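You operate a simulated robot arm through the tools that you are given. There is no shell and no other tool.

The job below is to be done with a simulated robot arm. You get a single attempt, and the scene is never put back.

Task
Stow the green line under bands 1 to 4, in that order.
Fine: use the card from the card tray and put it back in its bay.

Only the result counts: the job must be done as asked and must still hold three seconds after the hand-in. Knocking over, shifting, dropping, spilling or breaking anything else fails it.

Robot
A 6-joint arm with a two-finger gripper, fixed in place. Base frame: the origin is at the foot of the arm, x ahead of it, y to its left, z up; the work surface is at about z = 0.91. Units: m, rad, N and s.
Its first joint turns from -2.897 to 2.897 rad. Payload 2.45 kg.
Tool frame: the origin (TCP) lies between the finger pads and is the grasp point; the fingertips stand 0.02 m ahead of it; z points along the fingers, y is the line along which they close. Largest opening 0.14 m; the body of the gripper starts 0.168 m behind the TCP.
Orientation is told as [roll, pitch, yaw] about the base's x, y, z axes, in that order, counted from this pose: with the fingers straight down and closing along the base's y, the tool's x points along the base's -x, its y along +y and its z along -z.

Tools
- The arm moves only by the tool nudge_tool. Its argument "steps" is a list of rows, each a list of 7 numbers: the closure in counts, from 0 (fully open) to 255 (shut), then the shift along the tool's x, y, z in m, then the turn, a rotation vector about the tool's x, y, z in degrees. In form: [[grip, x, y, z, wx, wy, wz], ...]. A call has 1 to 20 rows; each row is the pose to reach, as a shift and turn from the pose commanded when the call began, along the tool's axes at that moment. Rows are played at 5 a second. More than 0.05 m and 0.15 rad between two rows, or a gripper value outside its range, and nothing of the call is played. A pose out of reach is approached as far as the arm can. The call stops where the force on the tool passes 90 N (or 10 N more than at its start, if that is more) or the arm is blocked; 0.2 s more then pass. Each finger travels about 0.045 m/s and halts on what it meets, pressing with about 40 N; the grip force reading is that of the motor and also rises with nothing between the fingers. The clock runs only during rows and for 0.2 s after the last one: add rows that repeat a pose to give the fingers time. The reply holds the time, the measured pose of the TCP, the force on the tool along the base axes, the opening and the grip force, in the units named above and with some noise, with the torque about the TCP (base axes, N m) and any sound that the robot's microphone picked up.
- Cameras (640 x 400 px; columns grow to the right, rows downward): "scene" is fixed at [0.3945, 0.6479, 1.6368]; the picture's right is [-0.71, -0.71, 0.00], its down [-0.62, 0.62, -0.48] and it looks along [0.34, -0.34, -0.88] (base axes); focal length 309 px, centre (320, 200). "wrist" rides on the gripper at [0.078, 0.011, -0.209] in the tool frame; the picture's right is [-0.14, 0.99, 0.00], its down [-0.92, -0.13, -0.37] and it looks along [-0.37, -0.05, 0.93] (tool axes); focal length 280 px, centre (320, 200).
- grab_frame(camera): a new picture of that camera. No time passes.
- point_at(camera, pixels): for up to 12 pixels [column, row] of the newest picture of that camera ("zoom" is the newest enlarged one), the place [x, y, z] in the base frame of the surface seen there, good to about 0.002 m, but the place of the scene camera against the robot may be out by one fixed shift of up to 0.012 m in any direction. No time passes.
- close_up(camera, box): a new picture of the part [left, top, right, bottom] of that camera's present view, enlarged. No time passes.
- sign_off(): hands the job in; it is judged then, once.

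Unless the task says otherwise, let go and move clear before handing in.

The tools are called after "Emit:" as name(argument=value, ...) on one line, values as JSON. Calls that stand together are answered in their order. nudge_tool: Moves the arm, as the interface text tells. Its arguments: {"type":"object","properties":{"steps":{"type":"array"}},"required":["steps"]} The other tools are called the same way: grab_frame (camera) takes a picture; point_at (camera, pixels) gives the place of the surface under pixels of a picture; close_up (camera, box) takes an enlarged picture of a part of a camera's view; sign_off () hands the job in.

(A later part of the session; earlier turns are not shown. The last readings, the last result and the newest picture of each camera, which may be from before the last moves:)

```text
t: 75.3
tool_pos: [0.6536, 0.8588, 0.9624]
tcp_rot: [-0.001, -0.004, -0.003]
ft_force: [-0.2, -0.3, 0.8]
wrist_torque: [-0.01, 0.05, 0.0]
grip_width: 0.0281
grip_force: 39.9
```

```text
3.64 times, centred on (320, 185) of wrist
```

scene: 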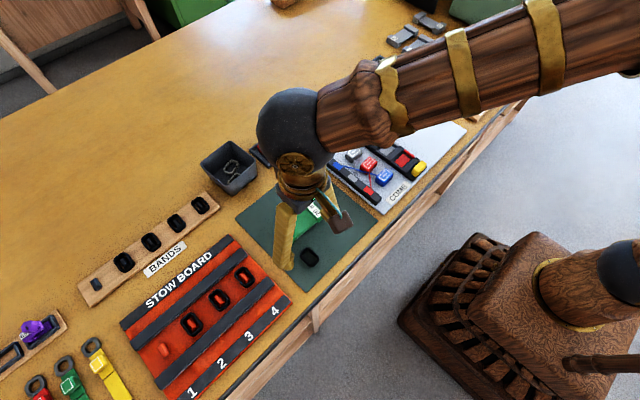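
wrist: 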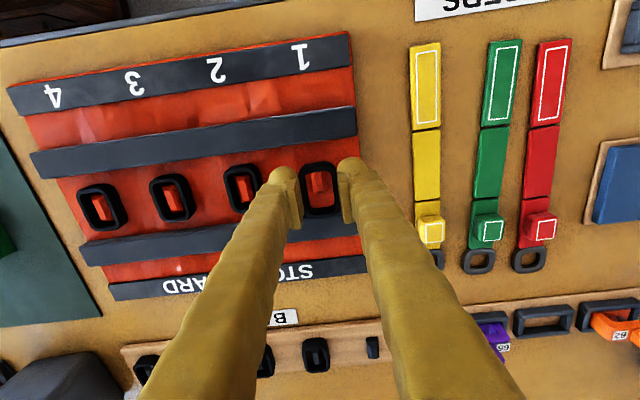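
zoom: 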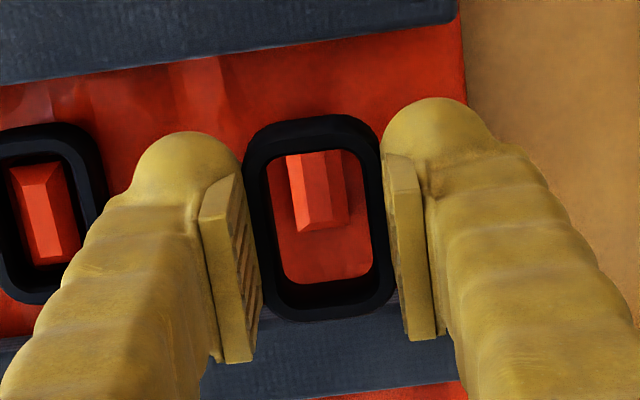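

The ring hangs over peg 1 with the peg visible through it. I'll lower slowly in steps to feel whether it slides over.

Emit:
nudge_tool(steps=[[225, -0.001, -0.0015, 0.01, 0, 0, 0], [225, -0.001, -0.0015, 0.018, 0, 0, 0], [225, -0.001, -0.0015, 0.022, 0, 0, 0], [225, -0.001, -0.0015, 0.026, 0, 0, 0], [225, -0.001, -0.0015, 0.026, 0, 0, 0]])

Emit:
close_up(camera="wrist", box=[260, 130, 380, 240])

```text
t: 76.5
tool_pos: [0.6568, 0.8576, 0.9374]
tcp_rot: [-0.002, -0.005, 0.0]
ft_force: [-0.2, -0.1, -1.0]
wrist_torque: [0.01, 0.03, -0.01]
grip_width: 0.0283
grip_force: 40.1
```

```text
3.64 times, centred on (320, 185) of wrist
```

zoom: 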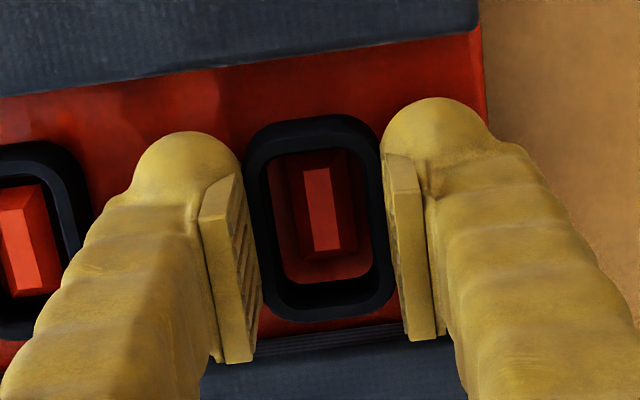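

No contact force and the ring is already around the peg (zoom (320,210)). I'll lower the last few millimetres and release.

Emit:
nudge_tool(steps=[[225, 0, 0, 0.004, 0, 0, 0], [225, 0, 0, 0.0065, 0, 0, 0], [225, 0, 0, 0.0065, 0, 0, 0], [195, 0, 0, 0.0065, 0, 0, 0], [160, 0, 0, 0.0065, 0, 0, 0], [146, 0, 0, 0.0065, 0, 0, 0], [146, 0, 0, 0.0065, 0, 0, 0], [146, 0, 0, -0.02, 0, 0, 0], [146, 0, 0, -0.05, 0, 0, 0], [146, 0, 0, -0.09, 0, 0, 0], [146, 0, 0, -0.09, 0, 0, 0]])

Emit:
grab_frame(camera="wrist")

Emit:
close_up(camera="wrist", box=[230, 90, 410, 250])

```text
t: 78.9
tool_pos: [0.6544, 0.8571, 1.0287]
tcp_rot: [-0.002, -0.005, -0.001]
ft_force: [-0.4, -0.8, -1.3]
wrist_torque: [-0.01, 0.0, 0.05]
grip_width: 0.0597
grip_force: 0.0
```

```text
taken
```

wrist: 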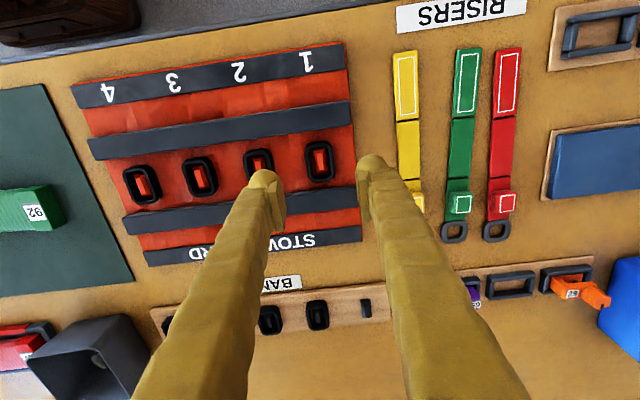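

```text
2.50 times, centred on (320, 170) of wrist
```

zoom: 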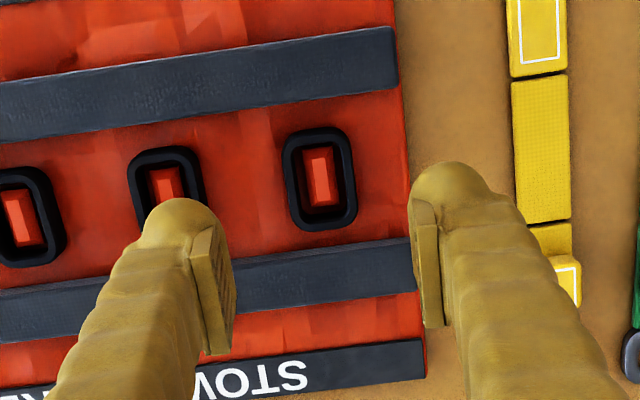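

Ring 1 is back on its peg with no line shown. I notice each card has a grey stripe beside its number label, perhaps where the line leaves the card; I'll look at that closely.

Emit:
nudge_tool(steps=[[100, 0.0133, -0.0424, 0, 0, 0, 0], [60, 0.0267, -0.0848, 0, 0, 0, 0], [60, 0.04, -0.1272, 0, 0, 0, 0], [60, 0.0533, -0.1696, 0, 0, 0, 0], [60, 0.0667, -0.212, 0, 0, 0, 0], [60, 0.08, -0.2544, 0, 0, 0, 0], [60, 0.08, -0.2968, 0, 0, 0, 0], [60, 0.08, -0.335, 0, 0, 0, 0], [60, 0.08, -0.335, 0, 0, 0, 0]])

Emit:
grab_frame(camera="wrist")

Emit:
close_up(camera="wrist", box=[220, 170, 360, 270])

Emit:
close_up(camera="scene", box=[260, 190, 340, 260])

```text
t: 80.9
tool_pos: [0.5754, 0.5219, 1.0268]
tcp_rot: [-0.002, -0.005, -0.001]
ft_force: [-0.3, 0.0, -0.4]
wrist_torque: [-0.01, 0.0, 0.01]
grip_width: 0.1072
grip_force: 0.0
```

```text
taken
```

wrist: 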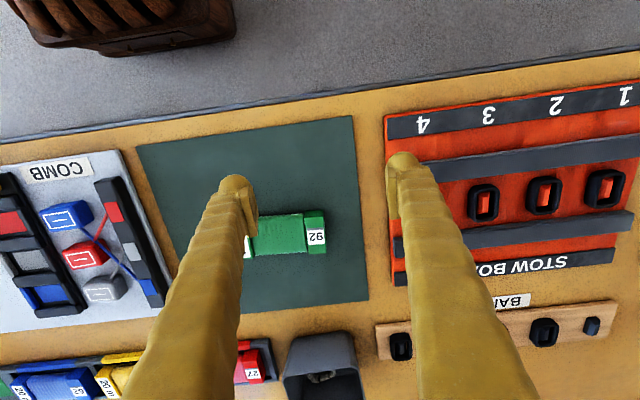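

```text
4.00 times, centred on (290, 220) of wrist
```

zoom: 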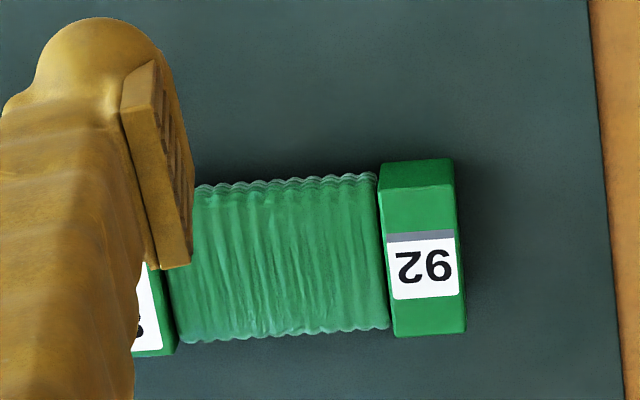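

```text
5.71 times, centred on (300, 225) of scene
```

zoom: 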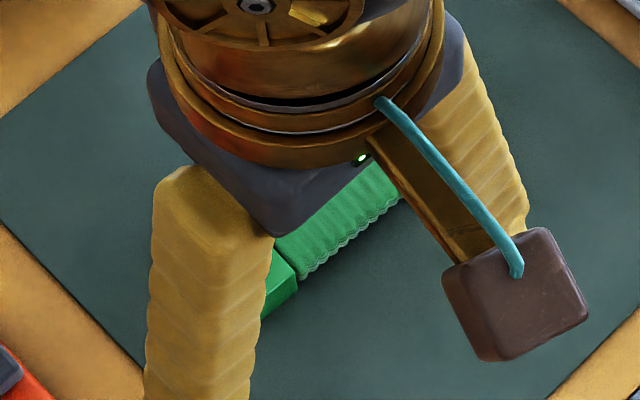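

The stripe is just part of the label. Next test: pick the card up again and draw it low across band 1 with the band in place.

Emit:
nudge_tool(steps=[[60, -0.0079, -0.0105, 0, 0, 0, -7.9], [60, -0.0158, -0.021, 0, 0, 0, -15.8], [60, -0.0237, -0.0315, 0, 0, 0, -23.7], [60, -0.0316, -0.042, 0, 0, 0, -31.6], [60, -0.0395, -0.0525, 0, 0, 0, -39.5], [60, -0.0473, -0.0629, 0, 0, 0, -47.4], [60, -0.0552, -0.0734, 0, 0, 0, -55.3], [60, -0.0631, -0.0839, 0, 0, 0, -63.2], [60, -0.071, -0.0944, 0, 0, 0, -71.1], [60, -0.0789, -0.1049, 0, 0, 0, -79], [60, -0.0868, -0.1154, 0, 0, 0, -87], [60, -0.0868, -0.1154, 0.03, 0, 0, -87], [60, -0.0868, -0.1154, 0.06, 0, 0, -87], [109, -0.0868, -0.1154, 0.06, 0, 0, -87], [109, -0.0868, -0.1154, 0.06, 0, 0, -87]])

Emit:
grab_frame(camera="wrist")

```text
t: 84.1
tool_pos: [0.6623, 0.4074, 0.9677]
tcp_rot: [-0.006, -0.002, 1.517]
ft_force: [-0.7, 0.2, 0.5]
wrist_torque: [0.02, 0.01, 0.01]
grip_width: 0.0803
grip_force: 0.1
```

```text
taken
```

wrist: 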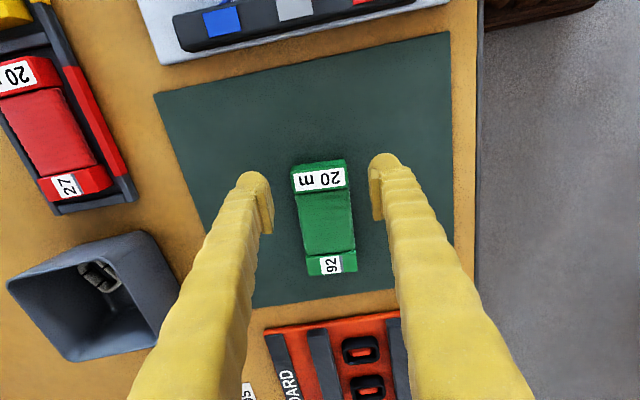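

This time I'll grip the card at its middle, deeper, so the card's centre is right under the tool.

Emit:
nudge_tool(steps=[[109, -0.025, 0, 0, 0, 0, 0], [109, -0.05, 0, 0, 0, 0, 0], [109, -0.05, 0, 0.02, 0, 0, 0], [109, -0.05, 0, 0.035, 0, 0, 0], [109, -0.05, 0, 0.042, 0, 0, 0], [140, -0.05, 0, 0.042, 0, 0, 0], [165, -0.05, 0, 0.042, 0, 0, 0], [180, -0.05, 0, 0.042, 0, 0, 0], [180, -0.05, 0, 0.042, 0, 0, 0], [180, -0.05, 0, 0.042, 0, 0, 0]])

Emit:
grab_frame(camera="wrist")

```text
t: 86.3
tool_pos: [0.6655, 0.4571, 0.9261]
tcp_rot: [-0.007, 0.001, 1.518]
ft_force: [-0.6, 0.4, 2.3]
wrist_torque: [0.0, -0.06, 0.01]
grip_width: 0.0524
grip_force: 40.2
```

```text
taken
```

wrist: 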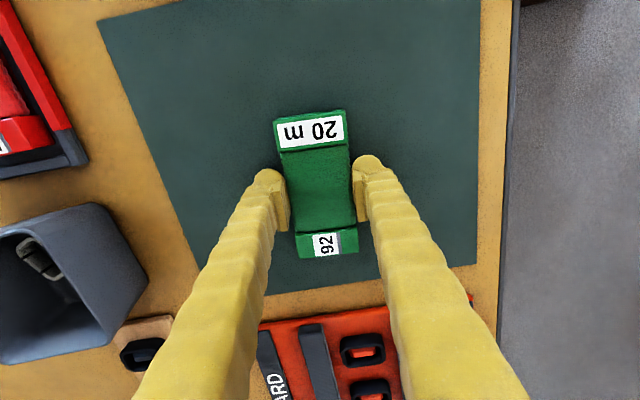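

Firm hold at the middle (0.0524 m). I'll carry it to the near side of band 1, lower it, and draw it low across the band to the far side.

Emit:
nudge_tool(steps=[[180, 0, 0, -0.04, 0, 0, 0], [180, 0, 0, -0.08, 0, 0, 0], [180, -0.0438, 0.014, -0.09, 0, 0, 0], [180, -0.0876, 0.0279, -0.09, 0, 0, 0], [180, -0.1313, 0.0419, -0.09, 0, 0, 0], [180, -0.1751, 0.0559, -0.09, 0, 0, 0], [180, -0.2189, 0.0698, -0.09, 0, 0, 0], [180, -0.2627, 0.0838, -0.09, 0, 0, 0], [180, -0.3064, 0.0978, -0.09, 0, 0, 0], [180, -0.3502, 0.1117, -0.09, 0, 0, 0], [180, -0.394, 0.1257, -0.09, 0, 0, 0], [180, -0.394, 0.1257, -0.05, 0, 0, 0], [180, -0.394, 0.1257, -0.0245, 0, 0, 0], [180, -0.394, 0.1257, -0.0245, 0, 0, 0]])

Emit:
grab_frame(camera="wrist")

Emit:
close_up(camera="scene", box=[60, 260, 300, 400])

```text
t: 89.3
tool_pos: [0.5607, 0.8568, 0.9504]
tcp_rot: [-0.004, 0.003, 1.517]
ft_force: [0.2, -0.4, -1.2]
wrist_torque: [0.01, -0.01, 0.02]
grip_width: 0.0526
grip_force: 40.4
```

```text
taken
```

wrist: 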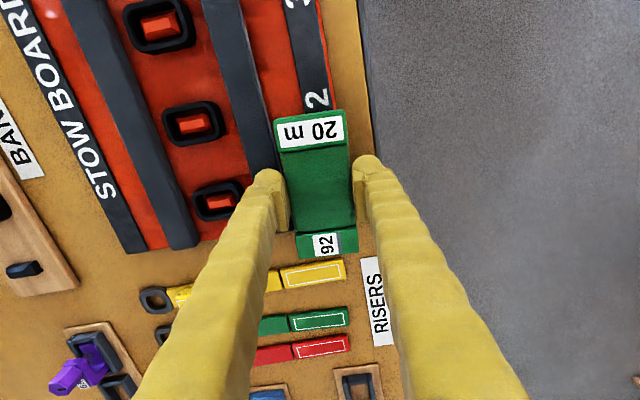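

```text
2.67 times, centred on (180, 330) of scene
```

zoom: 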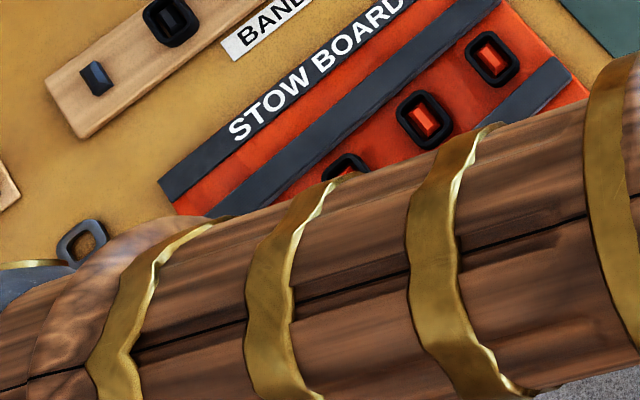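

The card is on the near side at the "1". Now I'll draw it low across band 1 to the far side.

Emit:
nudge_tool(steps=[[180, -0.002, -0.04, 0, 0, 0, 0], [180, -0.0042, -0.08, 0, 0, 0, 0], [180, -0.0062, -0.12, 0, 0, 0, 0], [180, -0.0084, -0.16, 0, 0, 0, 0], [180, -0.0084, -0.16, 0, 0, 0, 0]])

Emit:
grab_frame(camera="wrist")

Emit:
close_up(camera="scene", box=[60, 260, 300, 400])

```text
t: 90.5
tool_pos: [0.7206, 0.8566, 0.9505]
tcp_rot: [-0.006, 0.003, 1.52]
ft_force: [0.0, 0.3, -0.9]
wrist_torque: [-0.03, -0.01, -0.01]
grip_width: 0.0525
grip_force: 39.9
```

```text
taken
```

wrist: 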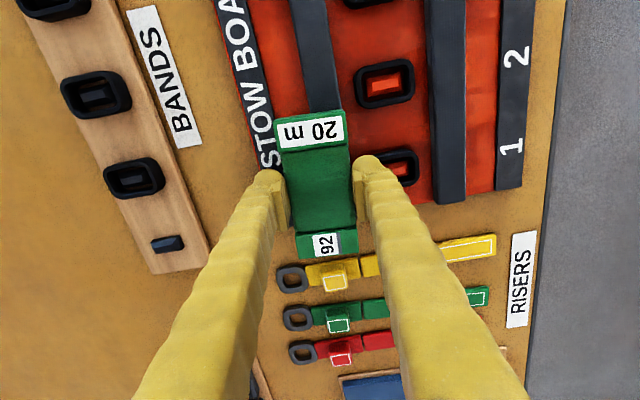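

```text
2.67 times, centred on (180, 330) of scene
```

zoom: 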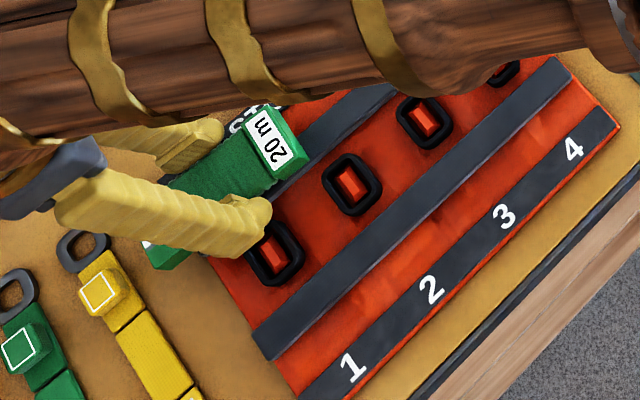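

Still no reaction from drawing the card across band 1. I'll lift the card toward the scene camera and inspect it from several sides for a line end or other feature.

Emit:
nudge_tool(steps=[[180, 0.01, 0.0, -0.03, 0, 0, 0], [180, 0.04, 0.01, -0.06, 0, 0, 0], [180, 0.075, 0.02, -0.09, 0, 0, 0], [180, 0.11, 0.03, -0.12, 0, 0, 0], [180, 0.14, 0.045, -0.15, 0, 0, 0], [180, 0.17, 0.06, -0.18, 0, 0, 0], [180, 0.2, 0.075, -0.21, 0, 0, 0], [180, 0.225, 0.09, -0.24, 0, 0, 0], [180, 0.245, 0.105, -0.27, 0, 0, 0], [180, 0.26, 0.125, -0.3, 0, 0, 0], [180, 0.27, 0.145, -0.33, 0, 0, 0], [180, 0.275, 0.165, -0.36, 0, 0, 0], [180, 0.275, 0.165, -0.36, 0, 0, 0]])

Emit:
grab_frame(camera="scene")

```text
t: 93.3
tool_pos: [0.539, 0.5923, 1.3106]
tcp_rot: [-0.005, 0.0, 1.519]
ft_force: [0.2, -0.4, -0.6]
wrist_torque: [-0.01, 0.02, 0.02]
grip_width: 0.0525
grip_force: 40.6
```

```text
taken
```

scene: 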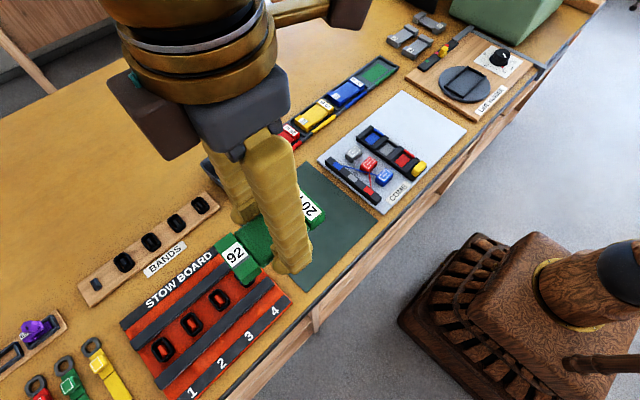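

The card is closer to the scene camera now; I'll zoom in on it.

Emit:
close_up(camera="scene", box=[200, 170, 340, 290])

Emit:
nudge_tool(steps=[[180, 0, 0, 0, 0, 8, 0], [180, 0, 0, 0, 0, 16, 0], [180, 0, 0, 0, 0, 24, 0], [180, 0, 0, 0, 0, 32, 0], [180, 0, 0, 0, 0, 40, 0], [180, 0, 0, 0, 0, 40, 0]])

Emit:
grab_frame(camera="scene")

Emit:
close_up(camera="scene", box=[180, 150, 340, 290])

```text
3.33 times, centred on (270, 230) of scene
```

zoom: 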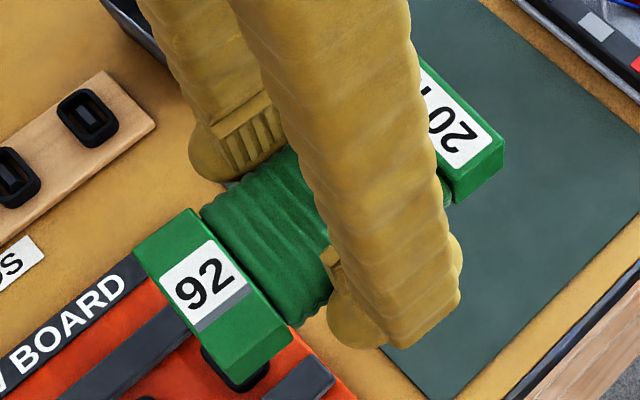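

```text
t: 94.7
tool_pos: [0.5326, 0.5629, 1.2651]
tcp_rot: [-0.029, 0.679, 1.512]
ft_force: [-0.1, -0.2, -1.2]
wrist_torque: [0.0, 0.0, 0.0]
grip_width: 0.0526
grip_force: 39.9
out of reach, approached as far as the arm can: row 4, 5, 6
```

```text
taken
```

scene: 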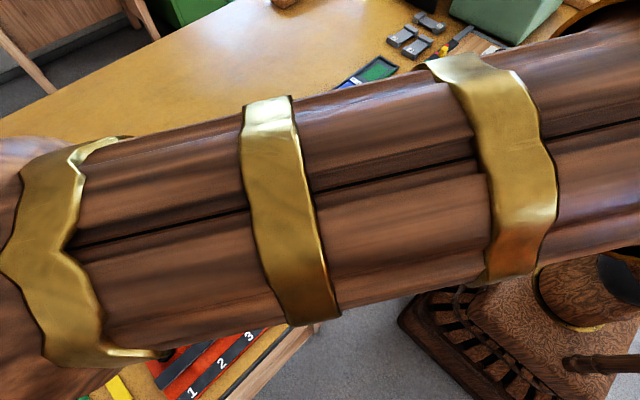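

```text
2.86 times, centred on (260, 220) of scene
```

zoom: 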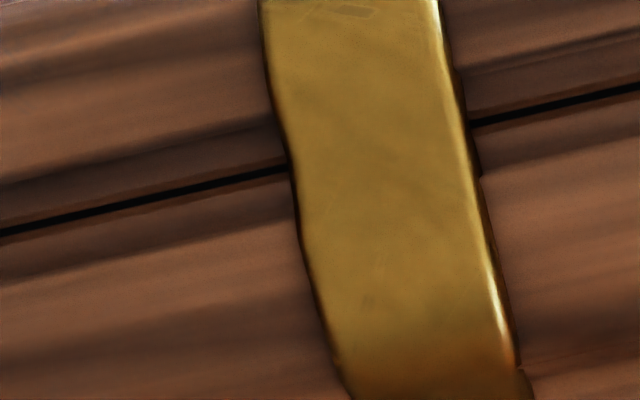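

That tilt turned the arm in front of the camera. I'll tilt back to level first.

Emit:
nudge_tool(steps=[[180, 0, 0, 0, 0, -8, 0], [180, 0, 0, 0, 0, -16, 0], [180, 0, 0, 0, 0, -24, 0], [180, 0, 0, 0, 0, -32, 0], [180, 0, 0, 0, 0, -40, 0], [180, 0, 0, 0, 0, -40, 0]])

Emit:
grab_frame(camera="scene")

```text
t: 96.1
tool_pos: [0.5339, 0.561, 1.2639]
tcp_rot: [-0.007, 0.0, 1.516]
ft_force: [-0.3, -0.7, -0.9]
wrist_torque: [-0.02, -0.01, -0.04]
grip_width: 0.0523
grip_force: 40.3
```

```text
taken
```

scene: 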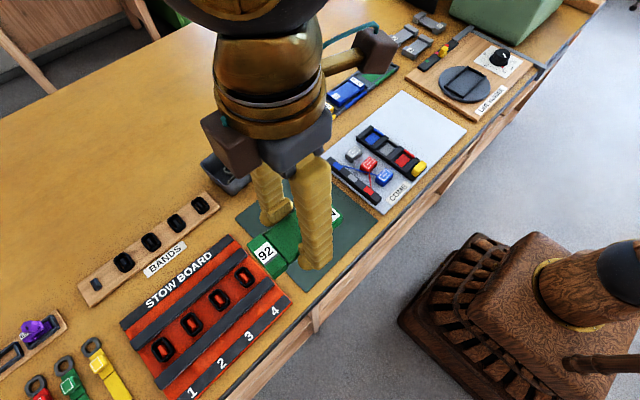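

The card shows no free line end. I'll test a direct touch: bring the card back over band 1, lower until it rests on the band, and dwell there a second.

Emit:
nudge_tool(steps=[[180, -0.0302, -0.0105, 0.0264, 0, 0, 0], [180, -0.0604, -0.0211, 0.0528, 0, 0, 0], [180, -0.0906, -0.0316, 0.0792, 0, 0, 0], [180, -0.1208, -0.0422, 0.1056, 0, 0, 0], [180, -0.151, -0.0527, 0.132, 0, 0, 0], [180, -0.1812, -0.0632, 0.1584, 0, 0, 0], [180, -0.2114, -0.0738, 0.1848, 0, 0, 0], [180, -0.2416, -0.0843, 0.2112, 0, 0, 0], [180, -0.2718, -0.0949, 0.2376, 0, 0, 0], [180, -0.302, -0.1054, 0.264, 0, 0, 0], [180, -0.302, -0.1054, 0.3, 0, 0, 0], [180, -0.302, -0.1054, 0.313, 0, 0, 0], [180, -0.302, -0.1054, 0.3165, 0, 0, 0], [180, -0.302, -0.1054, 0.318, 0, 0, 0], [180, -0.302, -0.1054, 0.318, 0, 0, 0], [180, -0.302, -0.1054, 0.318, 0, 0, 0], [180, -0.302, -0.1054, 0.318, 0, 0, 0], [180, -0.302, -0.1054, 0.318, 0, 0, 0]])

Emit:
grab_frame(camera="wrist")

Emit:
close_up(camera="scene", box=[60, 260, 300, 400])

```text
t: 99.9
tool_pos: [0.656, 0.8569, 0.9469]
tcp_rot: [-0.006, 0.0, 1.518]
ft_force: [0.1, 0.7, 1.9]
wrist_torque: [-0.22, 0.0, 0.03]
grip_width: 0.0527
grip_force: 40.2
```

```text
taken
```

wrist: 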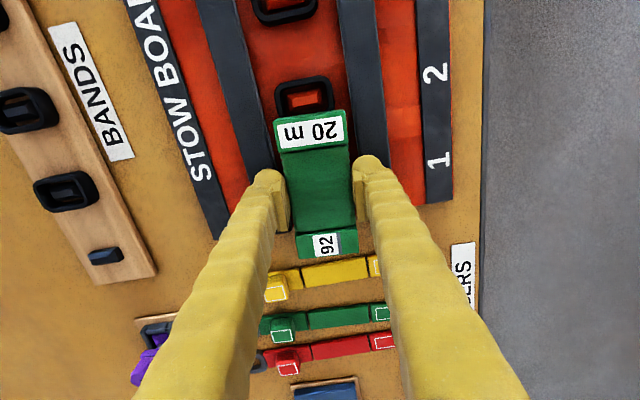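

```text
2.67 times, centred on (180, 330) of scene
```

zoom: 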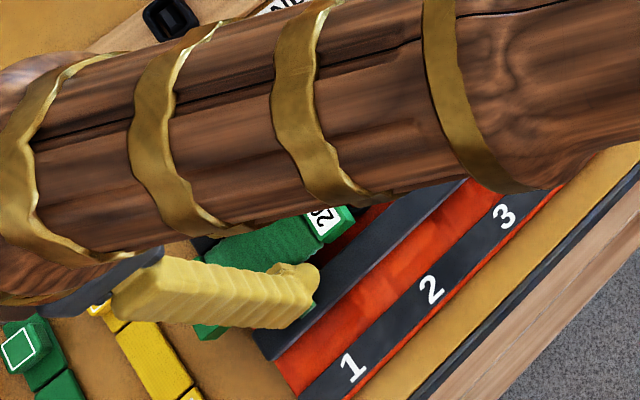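

Light contact (about 2 N) with no effect. I'll press a little more firmly (stay well under the limit), dwell, then lift and look.

Emit:
nudge_tool(steps=[[180, -0.008, 0, 0, 0, 0, 0], [180, -0.008, 0, 0.0015, 0, 0, 0], [180, -0.008, 0, 0.0025, 0, 0, 0], [180, -0.008, 0, 0.0025, 0, 0, 0], [180, -0.008, 0, 0.0025, 0, 0, 0], [180, -0.008, 0, 0.0025, 0, 0, 0]])

Emit:
nudge_tool(steps=[[180, 0, 0, -0.02, 0, 0, 0], [180, 0, 0, -0.06, 0, 0, 0], [180, 0.04, 0, -0.08, 0, 0, 0], [180, 0.08, 0, -0.08, 0, 0, 0], [180, 0.12, 0, -0.08, 0, 0, 0], [180, 0.16, 0, -0.08, 0, 0, 0], [180, 0.2, 0, -0.08, 0, 0, 0], [180, 0.24, 0, -0.08, 0, 0, 0], [180, 0.28, 0, -0.08, 0, 0, 0], [180, 0.28, 0, -0.08, 0, 0, 0]])

Emit:
grab_frame(camera="scene")

Emit:
close_up(camera="scene", box=[100, 230, 310, 400])

```text
t: 101.3
tool_pos: [0.6571, 0.8655, 0.944]
tcp_rot: [-0.005, 0.002, 1.518]
ft_force: [-0.1, -0.3, 6.4]
wrist_torque: [0.06, 0.13, 0.01]
grip_width: 0.0526
grip_force: 39.9
```

```text
t: 103.5
tool_pos: [0.6424, 0.5853, 1.0243]
tcp_rot: [-0.005, 0.0, 1.517]
ft_force: [-0.7, 0.4, -1.1]
wrist_torque: [0.01, -0.02, 0.01]
grip_width: 0.0523
grip_force: 40.0
```

```text
taken
```

scene: 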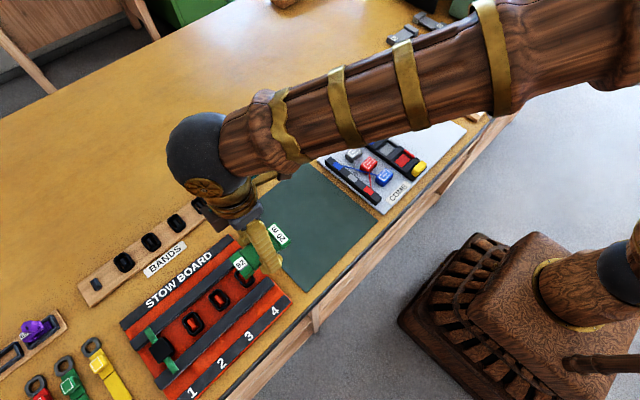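

```text
2.35 times, centred on (205, 315) of scene
```

zoom: 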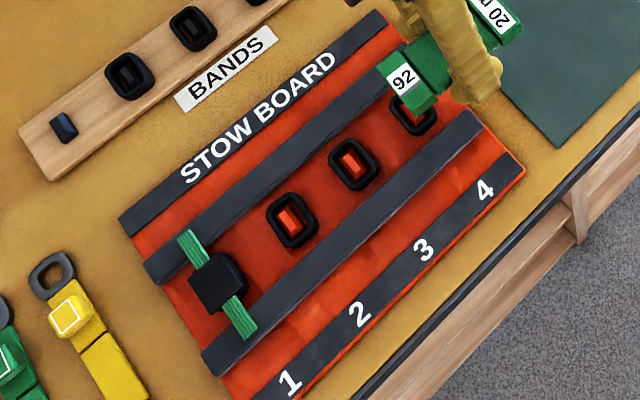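

Excellent: pressing the card onto band 1 worked. A green line now runs under band 1 (zoom (218,285)). I'll zoom in and measure what band 1 looks like now before doing band 2.

Emit:
close_up(camera="scene", box=[130, 300, 220, 390])

Emit:
point_at(camera="zoom", pixels=[[220, 215], [170, 110], [265, 310], [200, 170], [255, 270], [180, 240], [250, 170], [430, 100], [400, 120], [320, 150], [140, 130], [330, 310]])

Emit:
grab_frame(camera="wrist")

```text
4.44 times, centred on (175, 345) of scene
```

zoom: 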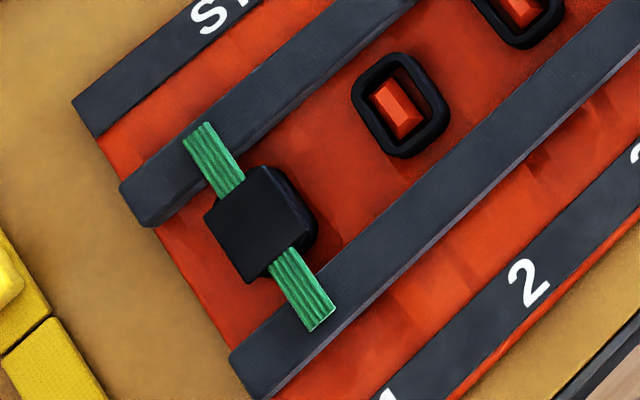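

```text
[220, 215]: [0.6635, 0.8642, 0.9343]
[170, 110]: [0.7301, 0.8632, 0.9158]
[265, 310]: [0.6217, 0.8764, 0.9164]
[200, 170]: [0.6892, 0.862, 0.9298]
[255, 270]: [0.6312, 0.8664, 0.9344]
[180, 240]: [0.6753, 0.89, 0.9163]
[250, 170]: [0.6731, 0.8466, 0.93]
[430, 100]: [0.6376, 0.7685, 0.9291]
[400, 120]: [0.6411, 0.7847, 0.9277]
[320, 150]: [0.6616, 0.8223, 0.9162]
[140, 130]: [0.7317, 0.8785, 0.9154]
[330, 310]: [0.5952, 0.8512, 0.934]
```

```text
taken
```

wrist: 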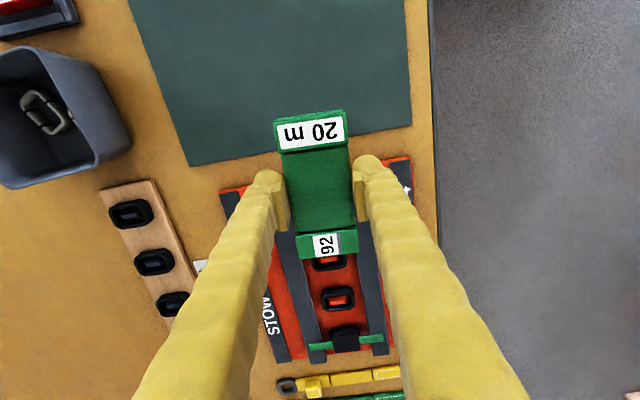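

Band 1 is stowed: the green line spans rail to rail and its pad top is about 4 mm higher than an unused ring. I'll hover over band 2 and view it before pressing.

Emit:
nudge_tool(steps=[[180, -0.0411, -0.0006, 0, 0, 0, 0], [180, -0.0822, -0.0012, 0, 0, 0, 0], [180, -0.1233, -0.0017, 0, 0, 0, 0], [180, -0.1644, -0.0023, 0, 0, 0, 0], [180, -0.2056, -0.0029, 0, 0, 0, 0], [180, -0.2056, -0.0029, 0.03, 0, 0, 0], [180, -0.2056, -0.0029, 0.05, 0, 0, 0], [180, -0.2056, -0.0029, 0.05, 0, 0, 0]])

Emit:
grab_frame(camera="wrist")

Emit:
grab_frame(camera="scene")

Emit:
close_up(camera="scene", box=[100, 250, 300, 400])

```text
t: 105.3
tool_pos: [0.656, 0.7911, 0.9739]
tcp_rot: [-0.005, 0.001, 1.515]
ft_force: [0.2, 0.2, -1.2]
wrist_torque: [0.03, -0.01, -0.03]
grip_width: 0.0525
grip_force: 40.2
```

```text
taken
```

wrist: 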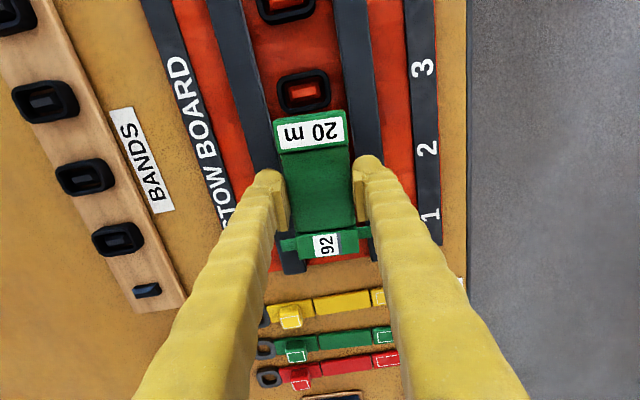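

```text
taken
```

scene: 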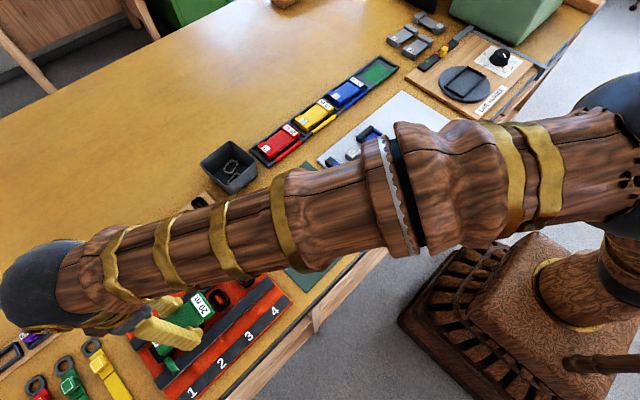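

```text
2.67 times, centred on (200, 325) of scene
```

zoom: 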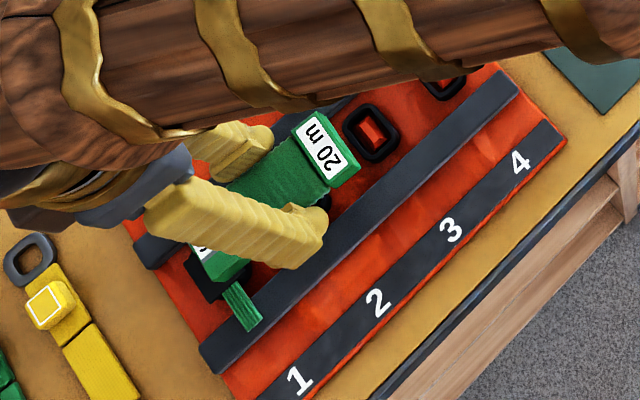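

The card hovers over band 2. Because band 1's pad is now higher, I'll tilt the card 8° (band-1 end up) and lower it slightly so only band 2 is touched.

Emit:
nudge_tool(steps=[[180, 0.0022, 0, 0, 0, -4, 0], [180, 0.0045, 0, 0, 0, -8, 0], [180, 0.0045, 0, 0.01, 0, -8, 0], [180, 0.0045, 0, 0.019, 0, -8, 0], [180, 0.0045, 0, 0.023, 0, -8, 0], [180, 0.0045, 0, 0.0255, 0, -8, 0], [180, 0.0045, 0, 0.0255, 0, -8, 0], [180, 0.0045, 0, 0.0255, 0, -8, 0], [180, 0.0045, 0, 0.0255, 0, -8, 0]])

Emit:
grab_frame(camera="wrist")

Emit:
close_up(camera="scene", box=[100, 250, 300, 400])

```text
t: 107.3
tool_pos: [0.6555, 0.7872, 0.9493]
tcp_rot: [-0.007, -0.141, 1.517]
ft_force: [-1.0, 1.5, 13.8]
wrist_torque: [-0.79, 0.47, -0.08]
grip_width: 0.0524
grip_force: 39.8
```

```text
taken
```

wrist: 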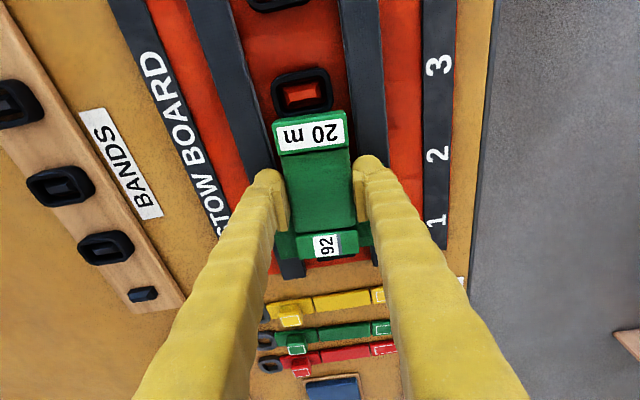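

```text
2.67 times, centred on (200, 325) of scene
```

zoom: 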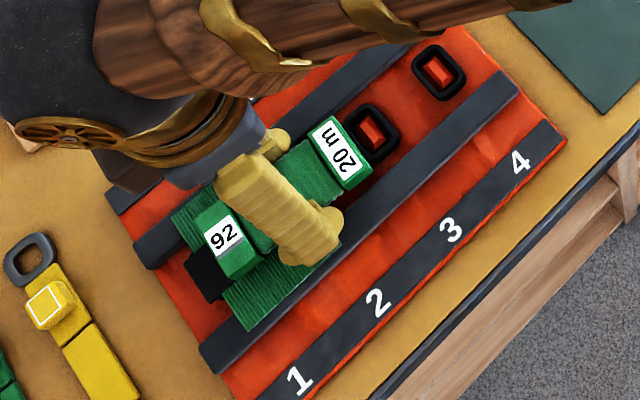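

A new green stretch appears between band 1 and the card (zoom (200,215) and (270,290)), and I feel 14 N at the card's far end. I'll lift straight off now and inspect.

Emit:
nudge_tool(steps=[[180, 0, 0, -0.01, 0, 0, 0], [180, 0, 0, -0.03, 0, 0, 0], [180, 0, 0, -0.06, 0, 4, 0], [180, 0, 0, -0.09, 0, 8, 0], [180, 0.04, 0, -0.09, 0, 8, 0], [180, 0.08, 0, -0.09, 0, 8, 0], [180, 0.12, 0, -0.09, 0, 8, 0], [180, 0.16, 0, -0.09, 0, 8, 0], [180, 0.2, 0, -0.09, 0, 8, 0], [180, 0.24, 0, -0.09, 0, 8, 0], [180, 0.24, 0, -0.09, 0, 8, 0]])

Emit:
grab_frame(camera="scene")

Emit:
close_up(camera="scene", box=[110, 240, 290, 390])

Emit:
grab_frame(camera="wrist")

```text
t: 109.7
tool_pos: [0.6426, 0.5369, 1.0051]
tcp_rot: [-0.005, 0.0, 1.518]
ft_force: [-0.2, 0.2, -0.4]
wrist_torque: [0.0, 0.01, 0.01]
grip_width: 0.0526
grip_force: 39.8
```

```text
taken
```

scene: 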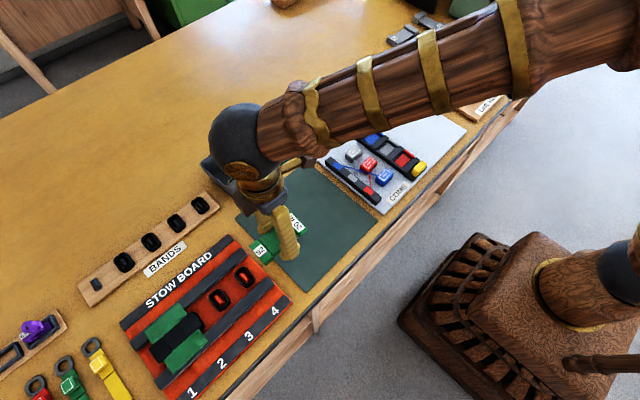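

```text
2.67 times, centred on (200, 315) of scene
```

zoom: 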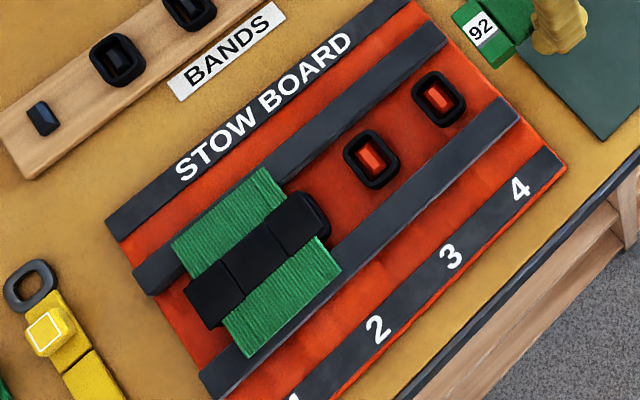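

```text
taken
```

wrist: 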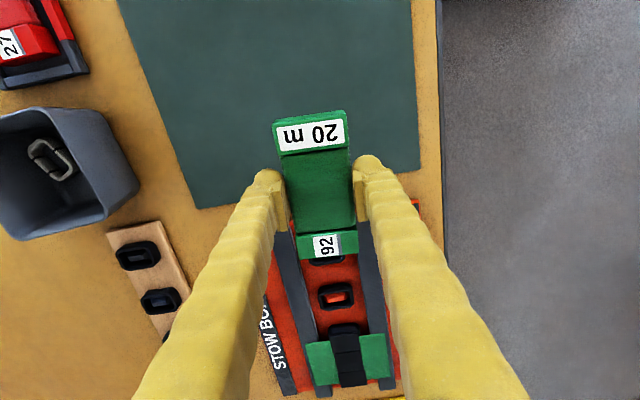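

Band 2 is now stowed too: the green line runs as a wide bundle from band 1 to band 2 with black over it. I'll zoom in and measure this before band 3.

Emit:
close_up(camera="scene", box=[140, 270, 240, 380])

Emit:
point_at(camera="zoom", pixels=[[290, 165], [230, 220], [170, 270], [310, 105], [340, 145], [180, 300], [140, 195], [270, 350], [250, 90], [370, 240], [410, 45], [355, 175]])

Emit:
close_up(camera="wrist", box=[260, 250, 430, 400])

```text
3.64 times, centred on (190, 325) of scene
```

zoom: 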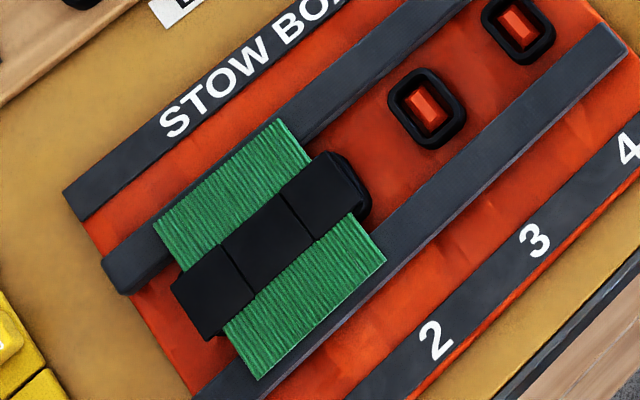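

```text
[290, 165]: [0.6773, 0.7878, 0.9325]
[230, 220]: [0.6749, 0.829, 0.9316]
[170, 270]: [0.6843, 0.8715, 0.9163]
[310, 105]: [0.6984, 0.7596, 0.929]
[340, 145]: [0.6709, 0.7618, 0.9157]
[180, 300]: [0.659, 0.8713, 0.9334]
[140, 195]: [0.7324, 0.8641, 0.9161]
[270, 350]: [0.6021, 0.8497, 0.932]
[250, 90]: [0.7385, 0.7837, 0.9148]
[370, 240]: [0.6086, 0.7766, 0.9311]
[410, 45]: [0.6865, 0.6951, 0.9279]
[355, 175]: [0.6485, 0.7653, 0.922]
```

```text
2.67 times, centred on (345, 325) of wrist
```

zoom: 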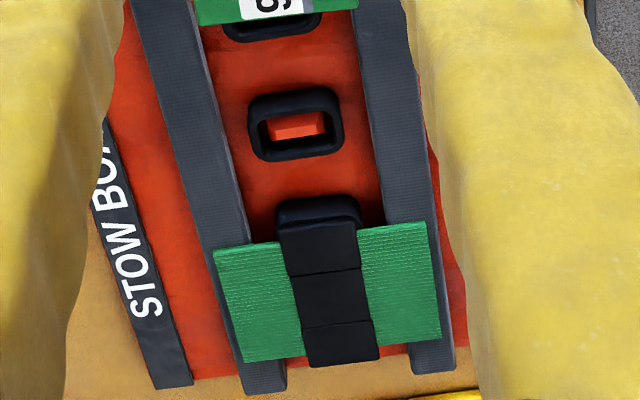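

Bands 1 and 2 hold the line; band 2 triggered with the card just above it (the 14 N came from a corner of the card near (0.62, 0.73)). For band 3 I'll square the card better to the board, keep clear of that corner, and tilt the same way.

Emit:
nudge_tool(steps=[[180, -0.0446, -0.0008, -0.01, 0, 0, 0], [180, -0.0892, -0.0015, -0.01, 0, 0, 0], [180, -0.1339, -0.0022, -0.01, 0, 0, 0], [180, -0.1785, -0.003, -0.01, 0, 0, -2.5], [180, -0.1785, -0.003, 0.01, 0, -4, -2.5], [180, -0.1785, -0.003, 0.03, 0, -8, -2.5], [180, -0.1785, -0.003, 0.03, 0, -8, -2.5]])

Emit:
grab_frame(camera="wrist")

Emit:
close_up(camera="scene", box=[120, 240, 300, 390])

```text
t: 111.3
tool_pos: [0.6547, 0.7145, 0.9751]
tcp_rot: [-0.01, -0.139, 1.562]
ft_force: [-0.1, -0.2, -0.8]
wrist_torque: [-0.03, 0.02, -0.05]
grip_width: 0.0525
grip_force: 40.0
```

```text
taken
```

wrist: 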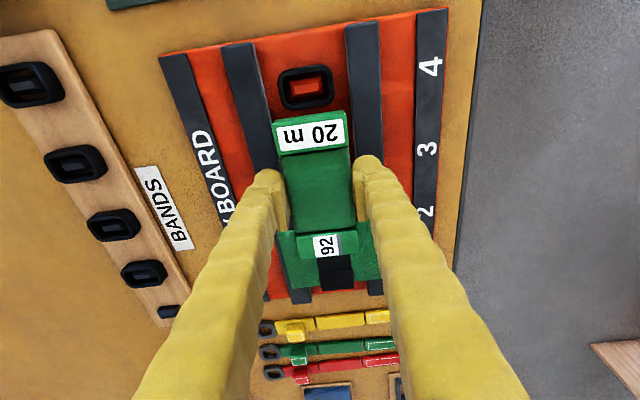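

```text
2.67 times, centred on (210, 315) of scene
```

zoom: 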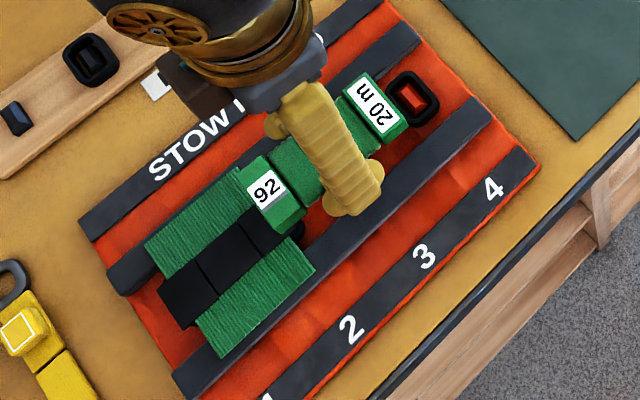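

The view is clear: the card's "92" end is raised over band 2's pad and ring 4 is clear of the other end. I'll lower vertically toward band 3 in small steps and dwell.

Emit:
nudge_tool(steps=[[180, 0.0014, 0, 0.0099, 0, 0, 0], [180, 0.0026, 0, 0.0188, 0, 0, 0], [180, 0.0031, 0, 0.0223, 0, 0, 0], [180, 0.0035, 0, 0.0248, 0, 0, 0], [180, 0.0035, 0, 0.0248, 0, 0, 0], [180, 0.0035, 0, 0.0248, 0, 0, 0], [180, 0.0035, 0, 0.0248, 0, 0, 0], [180, 0.0035, 0, 0.0248, 0, 0, 0]])

Emit:
close_up(camera="scene", box=[120, 240, 300, 390])

Emit:
grab_frame(camera="wrist")

```text
t: 113.1
tool_pos: [0.6557, 0.7143, 0.9509]
tcp_rot: [-0.009, -0.138, 1.562]
ft_force: [0.0, 0.6, 4.3]
wrist_torque: [-0.27, 0.11, -0.02]
grip_width: 0.0528
grip_force: 40.0
```

```text
2.67 times, centred on (210, 315) of scene
```

zoom: 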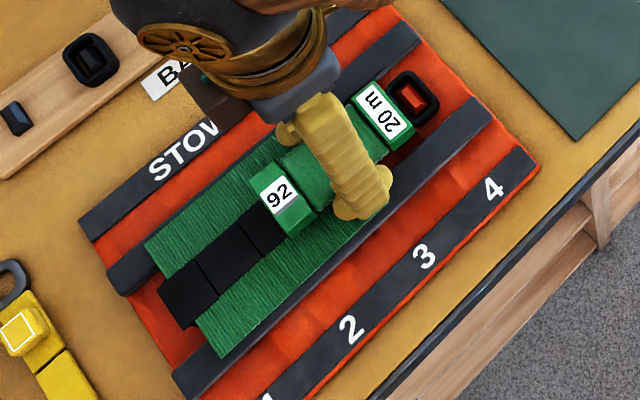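

```text
taken
```

wrist: 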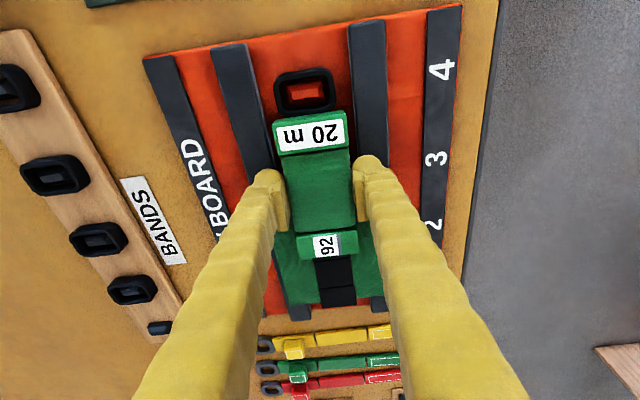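

The green bundle now extends to band 3 (zoom (330,220)), with only 4 N of contact. I'll lift straight up and check all bands.

Emit:
nudge_tool(steps=[[180, -0.0014, 0, -0.0099, 0, 0, 0], [180, -0.0042, 0, -0.0297, 0, 0, 0], [180, -0.0083, 0, -0.0594, 0, 0, 0], [180, 0.02, 0, -0.0594, 0, 4, 0], [180, 0.055, 0, -0.065, 0, 8, 0], [180, 0.095, 0, -0.071, 0, 8, 0], [180, 0.135, 0, -0.077, 0, 8, 0], [180, 0.175, 0, -0.083, 0, 8, 0], [180, 0.215, 0, -0.089, 0, 8, 0], [180, 0.215, 0, -0.089, 0, 8, 0]])

Emit:
grab_frame(camera="scene")

Emit:
close_up(camera="scene", box=[120, 240, 300, 390])

Emit:
grab_frame(camera="wrist")

```text
t: 115.3
tool_pos: [0.6516, 0.4897, 1.0081]
tcp_rot: [-0.009, 0.001, 1.561]
ft_force: [0.3, -0.3, -0.4]
wrist_torque: [0.01, -0.01, -0.01]
grip_width: 0.0526
grip_force: 40.0
```

```text
taken
```

scene: 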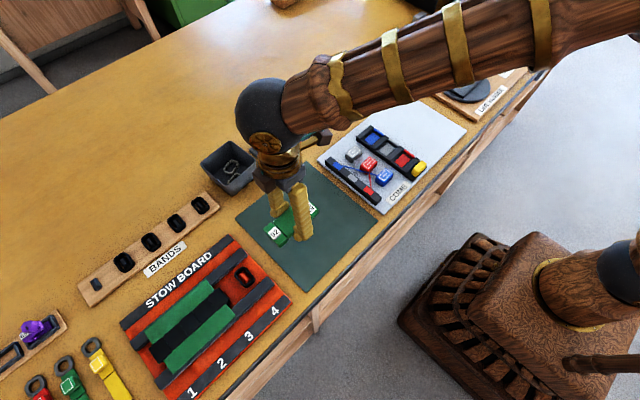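

```text
2.67 times, centred on (210, 315) of scene
```

zoom: 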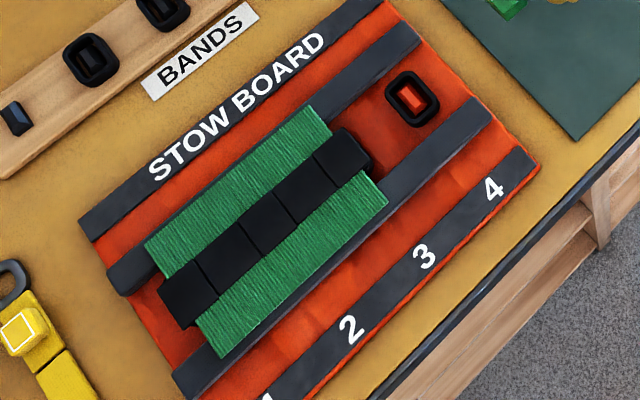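

```text
taken
```

wrist: 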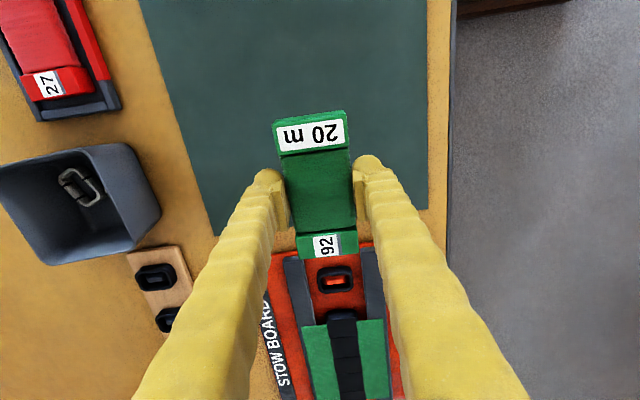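

Band 3 is done and ring 4 is untouched. Now the same approach for band 4: hover over (0.654, 0.632) and tilt.

Emit:
nudge_tool(steps=[[180, -0.0355, -0.0004, 0, 0, 0, 0], [180, -0.071, -0.0008, 0, 0, 0, 0], [180, -0.1065, -0.0012, 0, 0, 0, 0], [180, -0.142, -0.0016, 0, 0, 0, 0], [180, -0.142, -0.0016, 0.015, 0, -4, 0], [180, -0.142, -0.0016, 0.033, 0, -8, 0], [180, -0.142, -0.0016, 0.033, 0, -8, 0]])

Emit:
grab_frame(camera="wrist")

Emit:
close_up(camera="scene", box=[140, 220, 320, 370])

```text
t: 116.9
tool_pos: [0.6544, 0.6318, 0.9762]
tcp_rot: [-0.009, -0.139, 1.562]
ft_force: [0.6, 0.7, -0.3]
wrist_torque: [-0.01, 0.04, -0.01]
grip_width: 0.0526
grip_force: 40.3
```

```text
taken
```

wrist: 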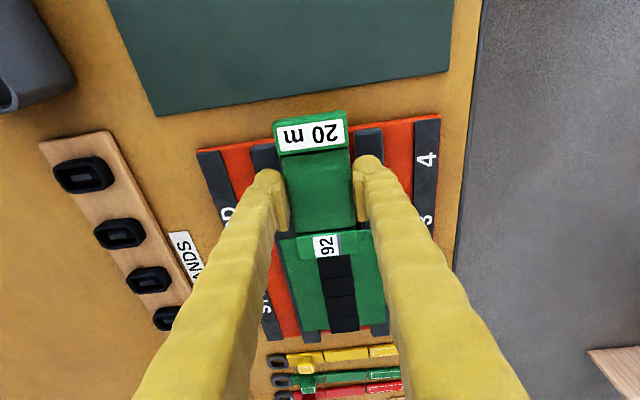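

```text
2.67 times, centred on (230, 295) of scene
```

zoom: 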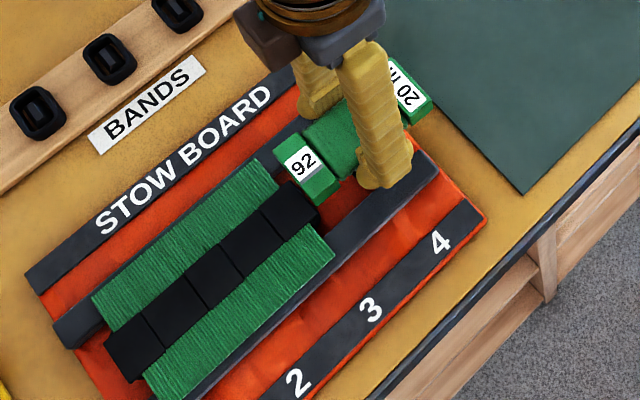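

The card is aligned over band 4 with clear space on the mat side. I'll lower vertically in small steps and dwell.

Emit:
nudge_tool(steps=[[180, 0.0014, 0, 0.0099, 0, 0, 0], [180, 0.0026, 0, 0.0188, 0, 0, 0], [180, 0.0031, 0, 0.0223, 0, 0, 0], [180, 0.0036, 0, 0.0258, 0, 0, 0], [180, 0.0036, 0, 0.0258, 0, 0, 0], [180, 0.0036, 0, 0.0258, 0, 0, 0], [180, 0.0036, 0, 0.0258, 0, 0, 0], [180, 0.0036, 0, 0.0258, 0, 0, 0]])

Emit:
close_up(camera="scene", box=[140, 220, 320, 370])

Emit:
grab_frame(camera="wrist")

```text
t: 118.7
tool_pos: [0.655, 0.6321, 0.9488]
tcp_rot: [-0.008, -0.138, 1.562]
ft_force: [-1.0, 0.3, -0.4]
wrist_torque: [-0.03, -0.02, 0.0]
grip_width: 0.0525
grip_force: 40.2
```

```text
2.67 times, centred on (230, 295) of scene
```

zoom: 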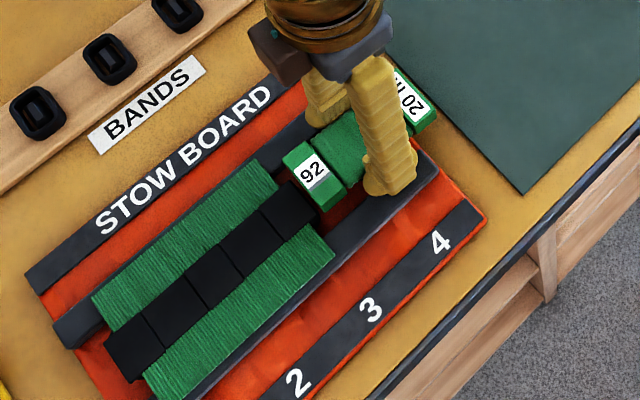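

```text
taken
```

wrist: 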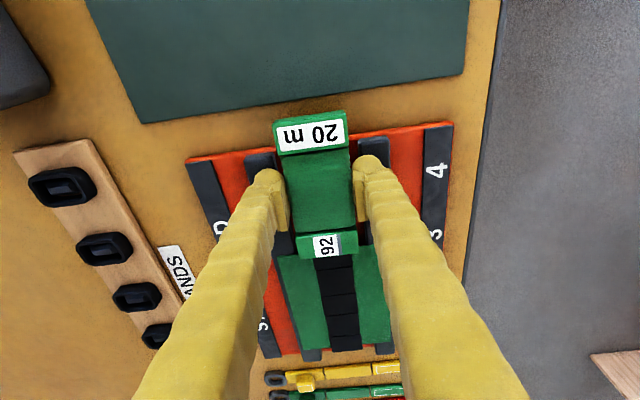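

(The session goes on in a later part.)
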